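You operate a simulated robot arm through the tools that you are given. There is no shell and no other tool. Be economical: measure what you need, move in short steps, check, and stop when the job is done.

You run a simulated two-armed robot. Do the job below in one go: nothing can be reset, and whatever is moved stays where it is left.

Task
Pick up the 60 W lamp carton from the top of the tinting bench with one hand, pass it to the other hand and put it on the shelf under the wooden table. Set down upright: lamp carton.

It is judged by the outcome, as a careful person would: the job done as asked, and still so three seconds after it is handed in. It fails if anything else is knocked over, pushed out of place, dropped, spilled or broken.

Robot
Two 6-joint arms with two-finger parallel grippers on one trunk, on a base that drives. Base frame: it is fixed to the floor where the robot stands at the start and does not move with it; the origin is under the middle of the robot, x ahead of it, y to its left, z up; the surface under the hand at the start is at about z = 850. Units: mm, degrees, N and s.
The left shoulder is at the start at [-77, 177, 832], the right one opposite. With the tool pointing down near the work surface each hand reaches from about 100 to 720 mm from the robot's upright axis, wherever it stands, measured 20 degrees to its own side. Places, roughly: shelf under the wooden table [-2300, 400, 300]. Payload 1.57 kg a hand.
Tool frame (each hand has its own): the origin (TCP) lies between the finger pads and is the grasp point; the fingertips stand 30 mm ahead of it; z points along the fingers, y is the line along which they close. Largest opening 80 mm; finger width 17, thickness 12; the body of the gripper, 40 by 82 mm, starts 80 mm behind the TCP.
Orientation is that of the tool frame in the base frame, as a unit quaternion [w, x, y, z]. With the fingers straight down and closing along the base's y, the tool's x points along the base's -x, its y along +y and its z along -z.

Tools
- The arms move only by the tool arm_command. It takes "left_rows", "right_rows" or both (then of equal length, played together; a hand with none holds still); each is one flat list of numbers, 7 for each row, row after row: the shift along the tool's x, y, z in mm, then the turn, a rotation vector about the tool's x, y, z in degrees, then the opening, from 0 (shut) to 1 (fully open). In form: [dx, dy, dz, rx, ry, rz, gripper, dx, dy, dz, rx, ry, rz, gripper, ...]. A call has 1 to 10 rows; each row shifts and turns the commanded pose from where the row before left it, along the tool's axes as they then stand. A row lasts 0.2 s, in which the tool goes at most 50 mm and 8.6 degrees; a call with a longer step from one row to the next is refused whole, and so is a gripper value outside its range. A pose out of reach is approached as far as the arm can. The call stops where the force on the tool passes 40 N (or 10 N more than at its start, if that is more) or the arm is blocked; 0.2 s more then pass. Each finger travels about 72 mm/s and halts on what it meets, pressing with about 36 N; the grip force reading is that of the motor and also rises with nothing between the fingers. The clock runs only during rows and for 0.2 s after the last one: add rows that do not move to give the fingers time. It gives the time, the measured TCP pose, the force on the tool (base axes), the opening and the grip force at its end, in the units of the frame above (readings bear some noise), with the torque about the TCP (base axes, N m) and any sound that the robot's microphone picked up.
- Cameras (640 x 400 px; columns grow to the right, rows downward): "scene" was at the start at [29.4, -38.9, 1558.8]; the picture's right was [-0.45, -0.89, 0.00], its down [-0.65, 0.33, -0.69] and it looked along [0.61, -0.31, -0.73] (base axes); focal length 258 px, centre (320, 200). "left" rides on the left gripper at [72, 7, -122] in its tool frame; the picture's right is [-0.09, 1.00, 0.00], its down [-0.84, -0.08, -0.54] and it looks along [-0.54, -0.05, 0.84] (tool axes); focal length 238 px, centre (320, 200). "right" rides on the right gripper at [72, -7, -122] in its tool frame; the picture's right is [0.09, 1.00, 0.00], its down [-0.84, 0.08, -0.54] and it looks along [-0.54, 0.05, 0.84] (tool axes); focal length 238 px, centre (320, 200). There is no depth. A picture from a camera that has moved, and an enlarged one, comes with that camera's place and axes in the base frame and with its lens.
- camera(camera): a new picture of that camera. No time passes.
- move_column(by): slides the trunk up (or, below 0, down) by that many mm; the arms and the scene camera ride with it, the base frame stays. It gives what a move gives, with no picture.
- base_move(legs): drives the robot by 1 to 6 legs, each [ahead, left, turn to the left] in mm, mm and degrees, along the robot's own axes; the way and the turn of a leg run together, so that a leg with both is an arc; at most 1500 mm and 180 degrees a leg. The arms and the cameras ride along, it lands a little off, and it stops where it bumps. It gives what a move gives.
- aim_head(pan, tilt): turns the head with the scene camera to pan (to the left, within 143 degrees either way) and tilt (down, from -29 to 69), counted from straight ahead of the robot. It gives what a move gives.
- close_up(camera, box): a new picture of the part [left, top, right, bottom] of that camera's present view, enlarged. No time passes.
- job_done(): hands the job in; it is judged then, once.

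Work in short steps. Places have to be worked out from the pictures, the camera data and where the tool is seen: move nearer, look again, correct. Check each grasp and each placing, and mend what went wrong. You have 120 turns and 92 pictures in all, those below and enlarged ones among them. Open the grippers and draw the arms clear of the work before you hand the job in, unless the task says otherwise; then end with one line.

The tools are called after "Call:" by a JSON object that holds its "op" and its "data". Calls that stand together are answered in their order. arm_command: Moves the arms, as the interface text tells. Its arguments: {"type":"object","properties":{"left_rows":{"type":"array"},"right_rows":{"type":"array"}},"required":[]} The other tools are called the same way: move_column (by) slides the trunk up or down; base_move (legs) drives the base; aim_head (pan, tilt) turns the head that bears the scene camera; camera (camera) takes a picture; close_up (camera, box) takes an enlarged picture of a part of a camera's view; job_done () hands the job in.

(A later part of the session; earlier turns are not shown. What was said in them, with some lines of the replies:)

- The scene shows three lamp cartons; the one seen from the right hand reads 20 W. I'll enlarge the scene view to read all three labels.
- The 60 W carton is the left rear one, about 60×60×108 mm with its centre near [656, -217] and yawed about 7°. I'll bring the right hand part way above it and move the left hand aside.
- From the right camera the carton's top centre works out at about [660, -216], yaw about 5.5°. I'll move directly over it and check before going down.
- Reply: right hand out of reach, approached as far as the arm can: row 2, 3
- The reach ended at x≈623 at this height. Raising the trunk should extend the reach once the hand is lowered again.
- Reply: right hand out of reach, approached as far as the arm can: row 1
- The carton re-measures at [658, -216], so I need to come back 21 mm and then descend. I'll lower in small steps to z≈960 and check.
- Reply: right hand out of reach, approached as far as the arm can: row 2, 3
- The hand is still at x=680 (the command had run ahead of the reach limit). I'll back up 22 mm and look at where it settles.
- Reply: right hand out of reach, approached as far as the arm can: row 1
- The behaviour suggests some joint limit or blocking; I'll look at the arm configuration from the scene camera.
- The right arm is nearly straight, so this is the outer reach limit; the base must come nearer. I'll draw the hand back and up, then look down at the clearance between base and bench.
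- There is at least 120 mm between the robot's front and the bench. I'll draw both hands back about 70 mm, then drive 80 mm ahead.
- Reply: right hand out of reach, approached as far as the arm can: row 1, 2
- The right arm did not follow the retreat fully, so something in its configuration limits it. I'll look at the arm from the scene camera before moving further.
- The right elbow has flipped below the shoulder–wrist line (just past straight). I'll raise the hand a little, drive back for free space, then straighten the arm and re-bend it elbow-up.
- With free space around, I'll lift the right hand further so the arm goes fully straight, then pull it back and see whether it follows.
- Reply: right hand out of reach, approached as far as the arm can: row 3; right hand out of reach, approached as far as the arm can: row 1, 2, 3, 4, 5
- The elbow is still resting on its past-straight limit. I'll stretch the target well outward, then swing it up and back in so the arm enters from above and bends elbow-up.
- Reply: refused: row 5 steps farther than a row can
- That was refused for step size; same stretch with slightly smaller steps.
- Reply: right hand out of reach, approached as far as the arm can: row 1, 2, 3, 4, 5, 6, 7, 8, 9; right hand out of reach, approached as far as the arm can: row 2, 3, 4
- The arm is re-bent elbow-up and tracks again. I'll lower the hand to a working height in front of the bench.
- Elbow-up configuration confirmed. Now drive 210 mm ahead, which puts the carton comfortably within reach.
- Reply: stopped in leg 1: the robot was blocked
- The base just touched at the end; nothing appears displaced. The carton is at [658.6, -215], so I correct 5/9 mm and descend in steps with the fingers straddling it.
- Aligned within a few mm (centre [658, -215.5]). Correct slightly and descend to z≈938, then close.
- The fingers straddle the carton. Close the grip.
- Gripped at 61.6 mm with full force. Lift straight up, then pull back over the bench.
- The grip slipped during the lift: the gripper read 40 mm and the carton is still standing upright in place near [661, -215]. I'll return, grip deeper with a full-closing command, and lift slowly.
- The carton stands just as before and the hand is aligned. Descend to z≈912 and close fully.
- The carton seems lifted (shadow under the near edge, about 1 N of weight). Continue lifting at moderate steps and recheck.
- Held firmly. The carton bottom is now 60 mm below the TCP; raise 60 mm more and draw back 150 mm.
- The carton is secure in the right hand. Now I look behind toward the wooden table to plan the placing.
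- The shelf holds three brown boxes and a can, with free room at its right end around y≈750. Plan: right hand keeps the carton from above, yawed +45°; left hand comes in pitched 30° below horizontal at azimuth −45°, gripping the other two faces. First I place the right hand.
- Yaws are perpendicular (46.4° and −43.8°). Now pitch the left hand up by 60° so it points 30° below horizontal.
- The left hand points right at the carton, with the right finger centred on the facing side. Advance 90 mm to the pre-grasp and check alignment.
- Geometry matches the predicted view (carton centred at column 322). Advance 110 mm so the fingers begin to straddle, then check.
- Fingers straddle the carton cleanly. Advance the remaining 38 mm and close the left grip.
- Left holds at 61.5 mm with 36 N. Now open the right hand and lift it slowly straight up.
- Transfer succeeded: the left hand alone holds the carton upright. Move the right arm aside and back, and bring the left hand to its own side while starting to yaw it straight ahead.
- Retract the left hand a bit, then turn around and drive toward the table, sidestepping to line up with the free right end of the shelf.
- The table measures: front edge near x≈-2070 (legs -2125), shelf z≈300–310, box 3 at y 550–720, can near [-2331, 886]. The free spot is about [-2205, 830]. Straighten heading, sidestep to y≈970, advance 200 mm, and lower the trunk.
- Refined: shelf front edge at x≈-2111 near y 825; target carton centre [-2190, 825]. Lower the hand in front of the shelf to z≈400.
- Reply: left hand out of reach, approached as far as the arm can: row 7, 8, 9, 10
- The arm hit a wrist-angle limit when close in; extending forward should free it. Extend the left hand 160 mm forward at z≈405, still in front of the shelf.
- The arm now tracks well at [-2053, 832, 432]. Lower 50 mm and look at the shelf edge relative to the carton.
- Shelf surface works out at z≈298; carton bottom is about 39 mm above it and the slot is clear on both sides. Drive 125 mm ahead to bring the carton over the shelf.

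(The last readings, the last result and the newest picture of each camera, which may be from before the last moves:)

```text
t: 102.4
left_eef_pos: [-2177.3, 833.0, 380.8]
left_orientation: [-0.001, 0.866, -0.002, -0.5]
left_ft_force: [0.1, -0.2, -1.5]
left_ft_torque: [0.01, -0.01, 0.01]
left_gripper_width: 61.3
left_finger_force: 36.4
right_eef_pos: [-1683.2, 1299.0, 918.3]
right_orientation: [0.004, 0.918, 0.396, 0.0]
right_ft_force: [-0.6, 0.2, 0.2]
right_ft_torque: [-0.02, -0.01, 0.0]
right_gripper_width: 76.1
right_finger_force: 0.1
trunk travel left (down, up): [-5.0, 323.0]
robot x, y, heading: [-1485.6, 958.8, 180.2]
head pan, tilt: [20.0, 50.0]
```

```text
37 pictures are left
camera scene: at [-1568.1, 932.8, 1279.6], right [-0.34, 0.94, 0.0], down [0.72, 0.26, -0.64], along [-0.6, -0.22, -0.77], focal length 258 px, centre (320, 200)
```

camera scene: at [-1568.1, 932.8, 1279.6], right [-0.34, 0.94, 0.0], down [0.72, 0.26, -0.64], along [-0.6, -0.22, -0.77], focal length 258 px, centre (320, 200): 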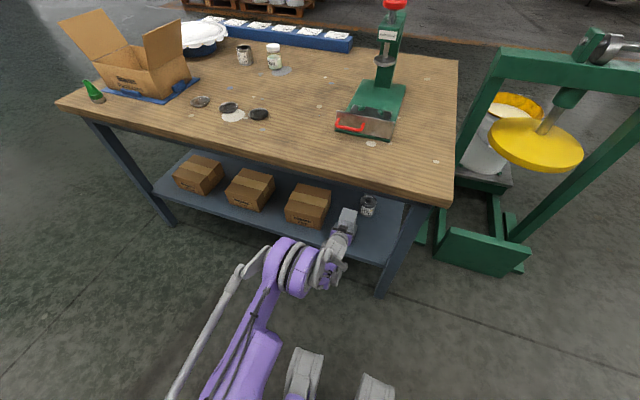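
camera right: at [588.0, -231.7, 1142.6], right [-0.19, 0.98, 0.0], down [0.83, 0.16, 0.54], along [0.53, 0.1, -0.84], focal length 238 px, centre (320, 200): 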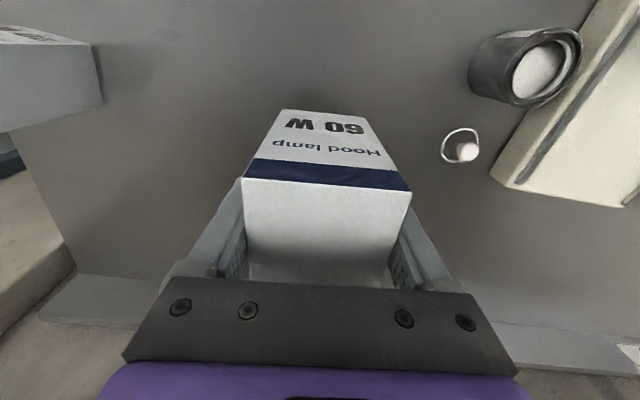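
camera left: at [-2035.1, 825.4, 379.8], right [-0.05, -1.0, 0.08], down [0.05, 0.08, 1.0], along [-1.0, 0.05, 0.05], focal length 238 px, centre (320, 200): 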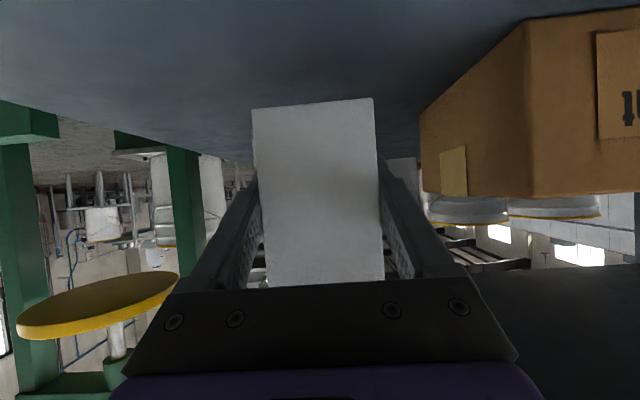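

The carton is over the shelf, clear of the box and can. Lower 30 mm, then creep down in small steps watching for contact.

Call:
{"op": "arm_command", "data": {"left_rows": [8.7, 0, 5, 0, 0, 0, 0, 8.7, 0, 5, 0, 0, 0, 0, 8.7, 0, 5, 0, 0, 0, 0, 0, 0, 0, 0, 0, 0, 0]}}

Call:
{"op": "arm_command", "data": {"left_rows": [1.73, 0, 1, 0, 0, 0, 0, 1.73, 0, 1, 0, 0, 0, 0, 0, 0, 0, 0, 0, 0, 0]}}

Call:
{"op": "camera", "data": {"camera": "left"}}

Call:
{"op": "close_up", "data": {"camera": "scene", "box": [280, 180, 410, 280]}}

```text
t: 103.4
left_eef_pos: [-2178.3, 833.5, 351.8]
left_orientation: [-0.001, 0.866, -0.002, -0.5]
left_ft_force: [-0.2, -1.1, -0.7]
left_ft_torque: [-0.02, -0.01, 0.04]
left_gripper_width: 61.3
left_finger_force: 36.2
right_eef_pos: [-1683.0, 1299.1, 916.4]
right_orientation: [0.004, 0.918, 0.397, -0.001]
right_ft_force: [0.0, 0.5, -0.7]
right_ft_torque: [-0.01, 0.01, 0.02]
right_gripper_width: 76.0
right_finger_force: 0.0
trunk travel left (down, up): [-5.0, 323.0]
robot x, y, heading: [-1486.5, 961.0, 179.8]
head pan, tilt: [20.0, 50.0]
```

```text
t: 104.2
left_eef_pos: [-2178.1, 833.7, 346.8]
left_orientation: [-0.001, 0.866, -0.001, -0.501]
left_ft_force: [0.2, -0.4, -0.2]
left_ft_torque: [0.02, -0.01, -0.04]
left_gripper_width: 61.4
left_finger_force: 36.2
right_eef_pos: [-1683.7, 1298.9, 916.9]
right_orientation: [0.004, 0.918, 0.397, -0.001]
right_ft_force: [0.1, 0.1, -0.6]
right_ft_torque: [-0.02, 0.04, 0.02]
right_gripper_width: 76.2
right_finger_force: 0.0
trunk travel left (down, up): [-5.0, 323.0]
robot x, y, heading: [-1486.5, 962.2, 180.0]
head pan, tilt: [20.0, 50.0]
```

```text
36 pictures are left
camera left: at [-2034.5, 825.9, 346.2], right [-0.05, -1.0, 0.08], down [0.05, 0.08, 1.0], along [-1.0, 0.05, 0.05], focal length 238 px, centre (320, 200)
```

left: 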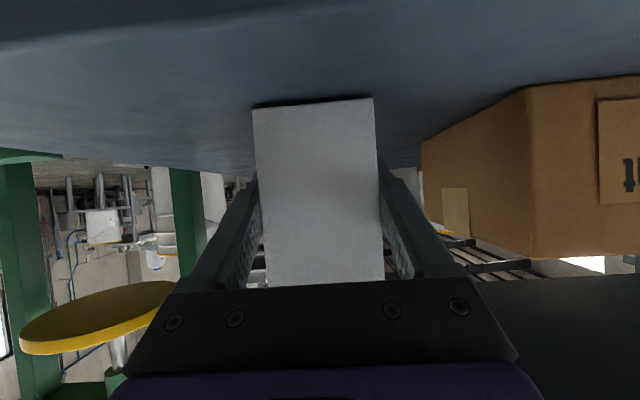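

```text
4.00 times, centred on (345, 230) of scene
camera zoom: at [-1567.6, 932.8, 1279.6], right [-0.34, 0.94, 0.0], down [0.72, 0.26, -0.64], along [-0.6, -0.22, -0.77], focal length 1032 px, centre (220, 80)
```

zoom: 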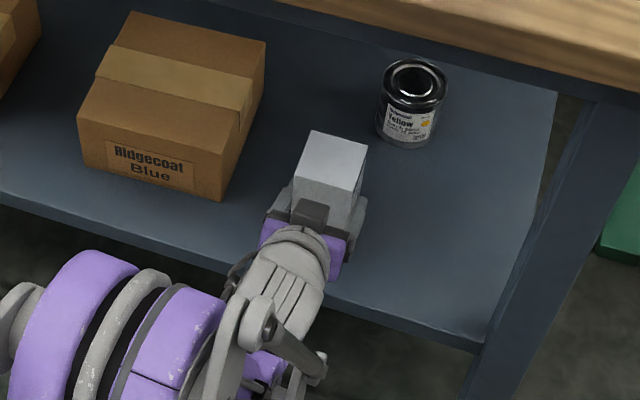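

A thin shadow gap remains under the carton. Creep down 1 mm per row.

Call:
{"op": "arm_command", "data": {"left_rows": [0.87, 0, 0.5, 0, 0, 0, 0, 0.87, 0, 0.5, 0, 0, 0, 0, 0.87, 0, 0.5, 0, 0, 0, 0, 0, 0, 0, 0, 0, 0, 0]}}

Call:
{"op": "arm_command", "data": {"left_rows": [0.87, 0, 0.5, 0, 0, 0, 0, 0.87, 0, 0.5, 0, 0, 0, 0, 0, 0, 0, 0, 0, 0, 0]}}

Call:
{"op": "close_up", "data": {"camera": "left", "box": [220, 70, 420, 195]}}

```text
t: 105.2
left_eef_pos: [-2177.7, 832.8, 344.5]
left_orientation: [0.0, 0.865, -0.001, -0.501]
left_ft_force: [2.2, 0.5, 6.2]
left_ft_torque: [0.02, 0.18, -0.02]
left_gripper_width: 61.6
left_finger_force: 36.1
right_eef_pos: [-1683.1, 1299.6, 917.5]
right_orientation: [0.004, 0.918, 0.397, -0.001]
right_ft_force: [-0.4, -0.7, 0.3]
right_ft_torque: [0.02, -0.01, -0.01]
right_gripper_width: 76.0
right_finger_force: 0.1
trunk travel left (down, up): [-5.0, 323.0]
robot x, y, heading: [-1483.6, 961.2, 179.7]
head pan, tilt: [20.0, 50.0]
```

```text
t: 106.0
left_eef_pos: [-2177.5, 833.1, 344.3]
left_orientation: [0.0, 0.865, -0.001, -0.502]
left_ft_force: [1.8, 0.1, 28.4]
left_ft_torque: [0.05, 0.51, -0.02]
left_gripper_width: 61.3
left_finger_force: 36.0
right_eef_pos: [-1681.5, 1299.5, 918.5]
right_orientation: [0.004, 0.918, 0.397, -0.003]
right_ft_force: [-0.2, 0.3, 0.4]
right_ft_torque: [-0.02, 0.0, -0.03]
right_gripper_width: 76.1
right_finger_force: 0.0
trunk travel left (down, up): [-5.0, 323.0]
robot x, y, heading: [-1487.2, 955.7, 179.9]
head pan, tilt: [20.0, 50.0]
```

```text
3.20 times, centred on (320, 132) of left
camera zoom: at [-2034.3, 825.7, 342.5], right [-0.05, -1.0, 0.08], down [0.06, 0.08, 1.0], along [-1.0, 0.05, 0.05], focal length 763 px, centre (320, 416)
```

zoom: 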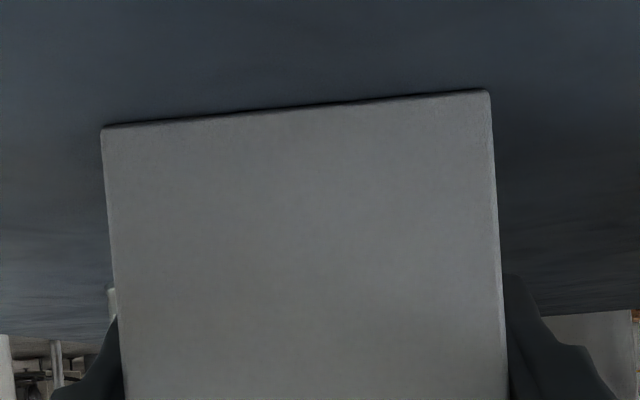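

Contact at 28 N: the carton is on the shelf. Relieve 1.5 mm and open the fingers gently.

Call:
{"op": "arm_command", "data": {"left_rows": [-1.3, 0, -0.75, 0, 0, 0, 0, 0, 0, 0, 0, 0, 0, 0.8, 0, 0, 0, 0, 0, 0, 0.9, 0, 0, 0, 0, 0, 0, 0.95, 0, 0, 0, 0, 0, 0, 0.95]}}

Call:
{"op": "camera", "data": {"camera": "left"}}

```text
t: 107.2
left_eef_pos: [-2177.7, 832.6, 343.8]
left_orientation: [-0.001, 0.866, -0.001, -0.5]
left_ft_force: [0.1, -0.5, -1.3]
left_ft_torque: [-0.03, -0.02, -0.02]
left_gripper_width: 76.1
left_finger_force: 0.0
right_eef_pos: [-1683.7, 1298.0, 916.9]
right_orientation: [0.004, 0.918, 0.397, -0.001]
right_ft_force: [0.1, 0.3, 0.4]
right_ft_torque: [0.01, 0.0, 0.01]
right_gripper_width: 75.9
right_finger_force: 0.0
trunk travel left (down, up): [-5.0, 323.0]
robot x, y, heading: [-1483.3, 959.5, 179.8]
head pan, tilt: [20.0, 50.0]
```

```text
33 pictures are left
camera left: at [-2034.8, 825.1, 341.9], right [-0.05, -1.0, 0.08], down [0.05, 0.08, 1.0], along [-1.0, 0.05, 0.05], focal length 238 px, centre (320, 200)
```

left: 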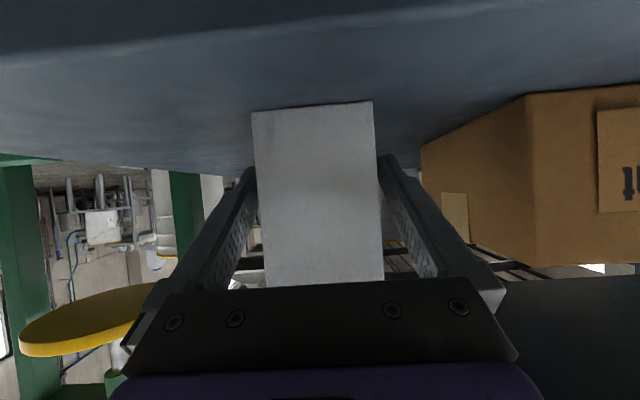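

The carton stands free with the fingers clear. Withdraw straight back along the fingers.

Call:
{"op": "arm_command", "data": {"left_rows": [0, 0, -8, 0, 0, 0, 1, 0, 0, -15, 0, 0, 0, 1, 0, 0, -25, 0, 0, 0, 1, 0, 0, -30, 0, 0, 0, 1, 0, 0, -30, 0, 0, 0, 1, 0, 0, -30, 0, 0, 0, 1, 0, 0, 0, 0, 0, 0, 1]}}

Call:
{"op": "base_move", "data": {"legs": [[-350, 0, 0]]}}

Call:
{"op": "camera", "data": {"camera": "left"}}

Call:
{"op": "camera", "data": {"camera": "scene"}}

```text
t: 108.8
left_eef_pos: [-2059.1, 831.1, 412.7]
left_orientation: [-0.001, 0.866, -0.001, -0.5]
left_ft_force: [0.5, -0.2, -0.1]
left_ft_torque: [0.02, -0.06, 0.0]
left_gripper_width: 79.8
left_finger_force: 0.0
right_eef_pos: [-1683.6, 1298.4, 916.1]
right_orientation: [0.004, 0.918, 0.397, -0.001]
right_ft_force: [0.6, 0.1, 0.9]
right_ft_torque: [0.02, -0.01, -0.04]
right_gripper_width: 75.9
right_finger_force: 0.0
trunk travel left (down, up): [-5.0, 323.0]
robot x, y, heading: [-1486.8, 959.5, 179.7]
head pan, tilt: [20.0, 50.0]
```

```text
t: 111.1
left_eef_pos: [-1706.7, 830.0, 412.8]
left_orientation: [-0.001, 0.865, -0.001, -0.501]
left_ft_force: [0.2, -0.5, 0.0]
left_ft_torque: [0.0, 0.02, -0.02]
left_gripper_width: 80.1
left_finger_force: 0.1
right_eef_pos: [-1331.1, 1297.8, 916.9]
right_orientation: [0.005, 0.918, 0.397, 0.0]
right_ft_force: [-0.5, 0.4, -0.1]
right_ft_torque: [0.0, 0.03, -0.02]
right_gripper_width: 75.9
right_finger_force: 0.0
trunk travel left (down, up): [-5.0, 323.0]
robot x, y, heading: [-1132.0, 961.2, 179.8]
head pan, tilt: [20.0, 50.0]
```

```text
32 pictures are left
camera left: at [-1565.0, 822.5, 411.7], right [-0.05, -1.0, 0.08], down [0.05, 0.08, 1.0], along [-1.0, 0.05, 0.05], focal length 238 px, centre (320, 200)
```

left: 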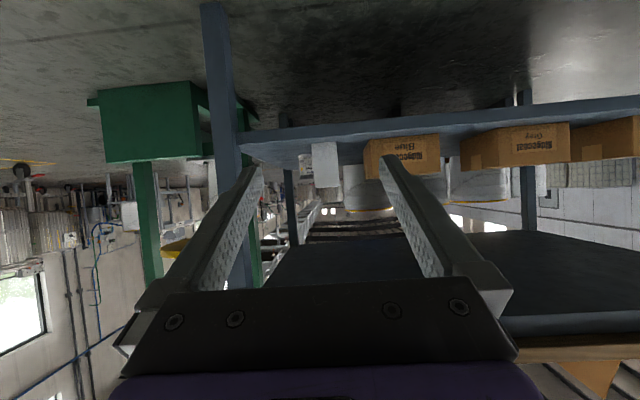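

```text
31 pictures are left
camera scene: at [-1215.4, 931.7, 1279.6], right [-0.34, 0.94, 0.0], down [0.72, 0.26, -0.64], along [-0.6, -0.22, -0.77], focal length 258 px, centre (320, 200)
```

scene: 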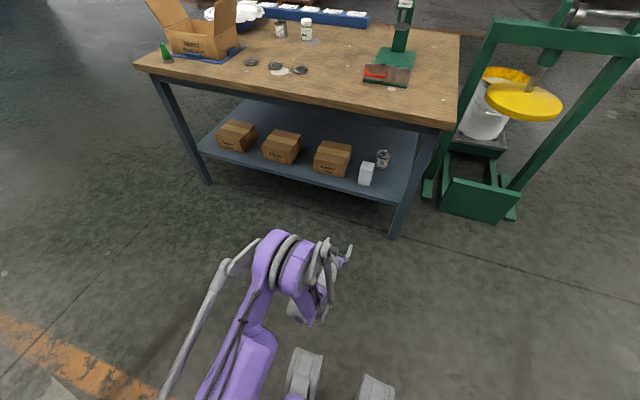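

The carton stands upright on the shelf, free of its neighbours, both grippers are open and both arms are clear. One enlarged look to confirm, then hand in.

Call:
{"op": "close_up", "data": {"camera": "scene", "box": [300, 120, 420, 200]}}

```text
5.00 times, centred on (360, 160) of scene
camera zoom: at [-1215.4, 931.7, 1279.6], right [-0.34, 0.94, 0.0], down [0.72, 0.26, -0.64], along [-0.6, -0.22, -0.77], focal length 1290 px, centre (120, 400)
```

zoom: 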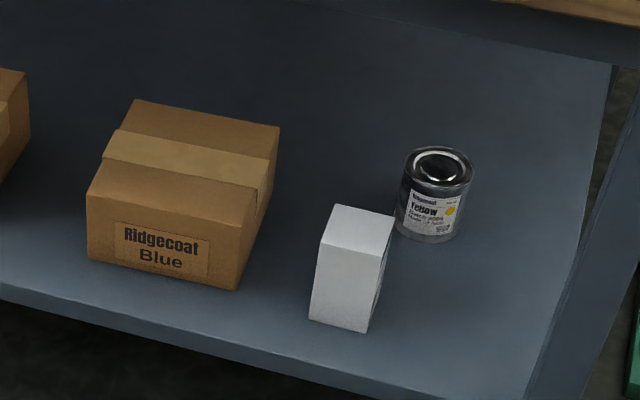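

The carton is upright and fully on the shelf; nothing else is disturbed. Handing in.

Call:
{"op": "job_done", "data": {}}

```text
The job is handed in.
```

The 60 W lamp carton was picked up with the right hand, passed to the left, and now stands upright on the shelf under the wooden table. The first grip slipped, leaving the carton standing in place. The base also touched something once while closing in on the tinting bench. The pictures show nothing else moved.
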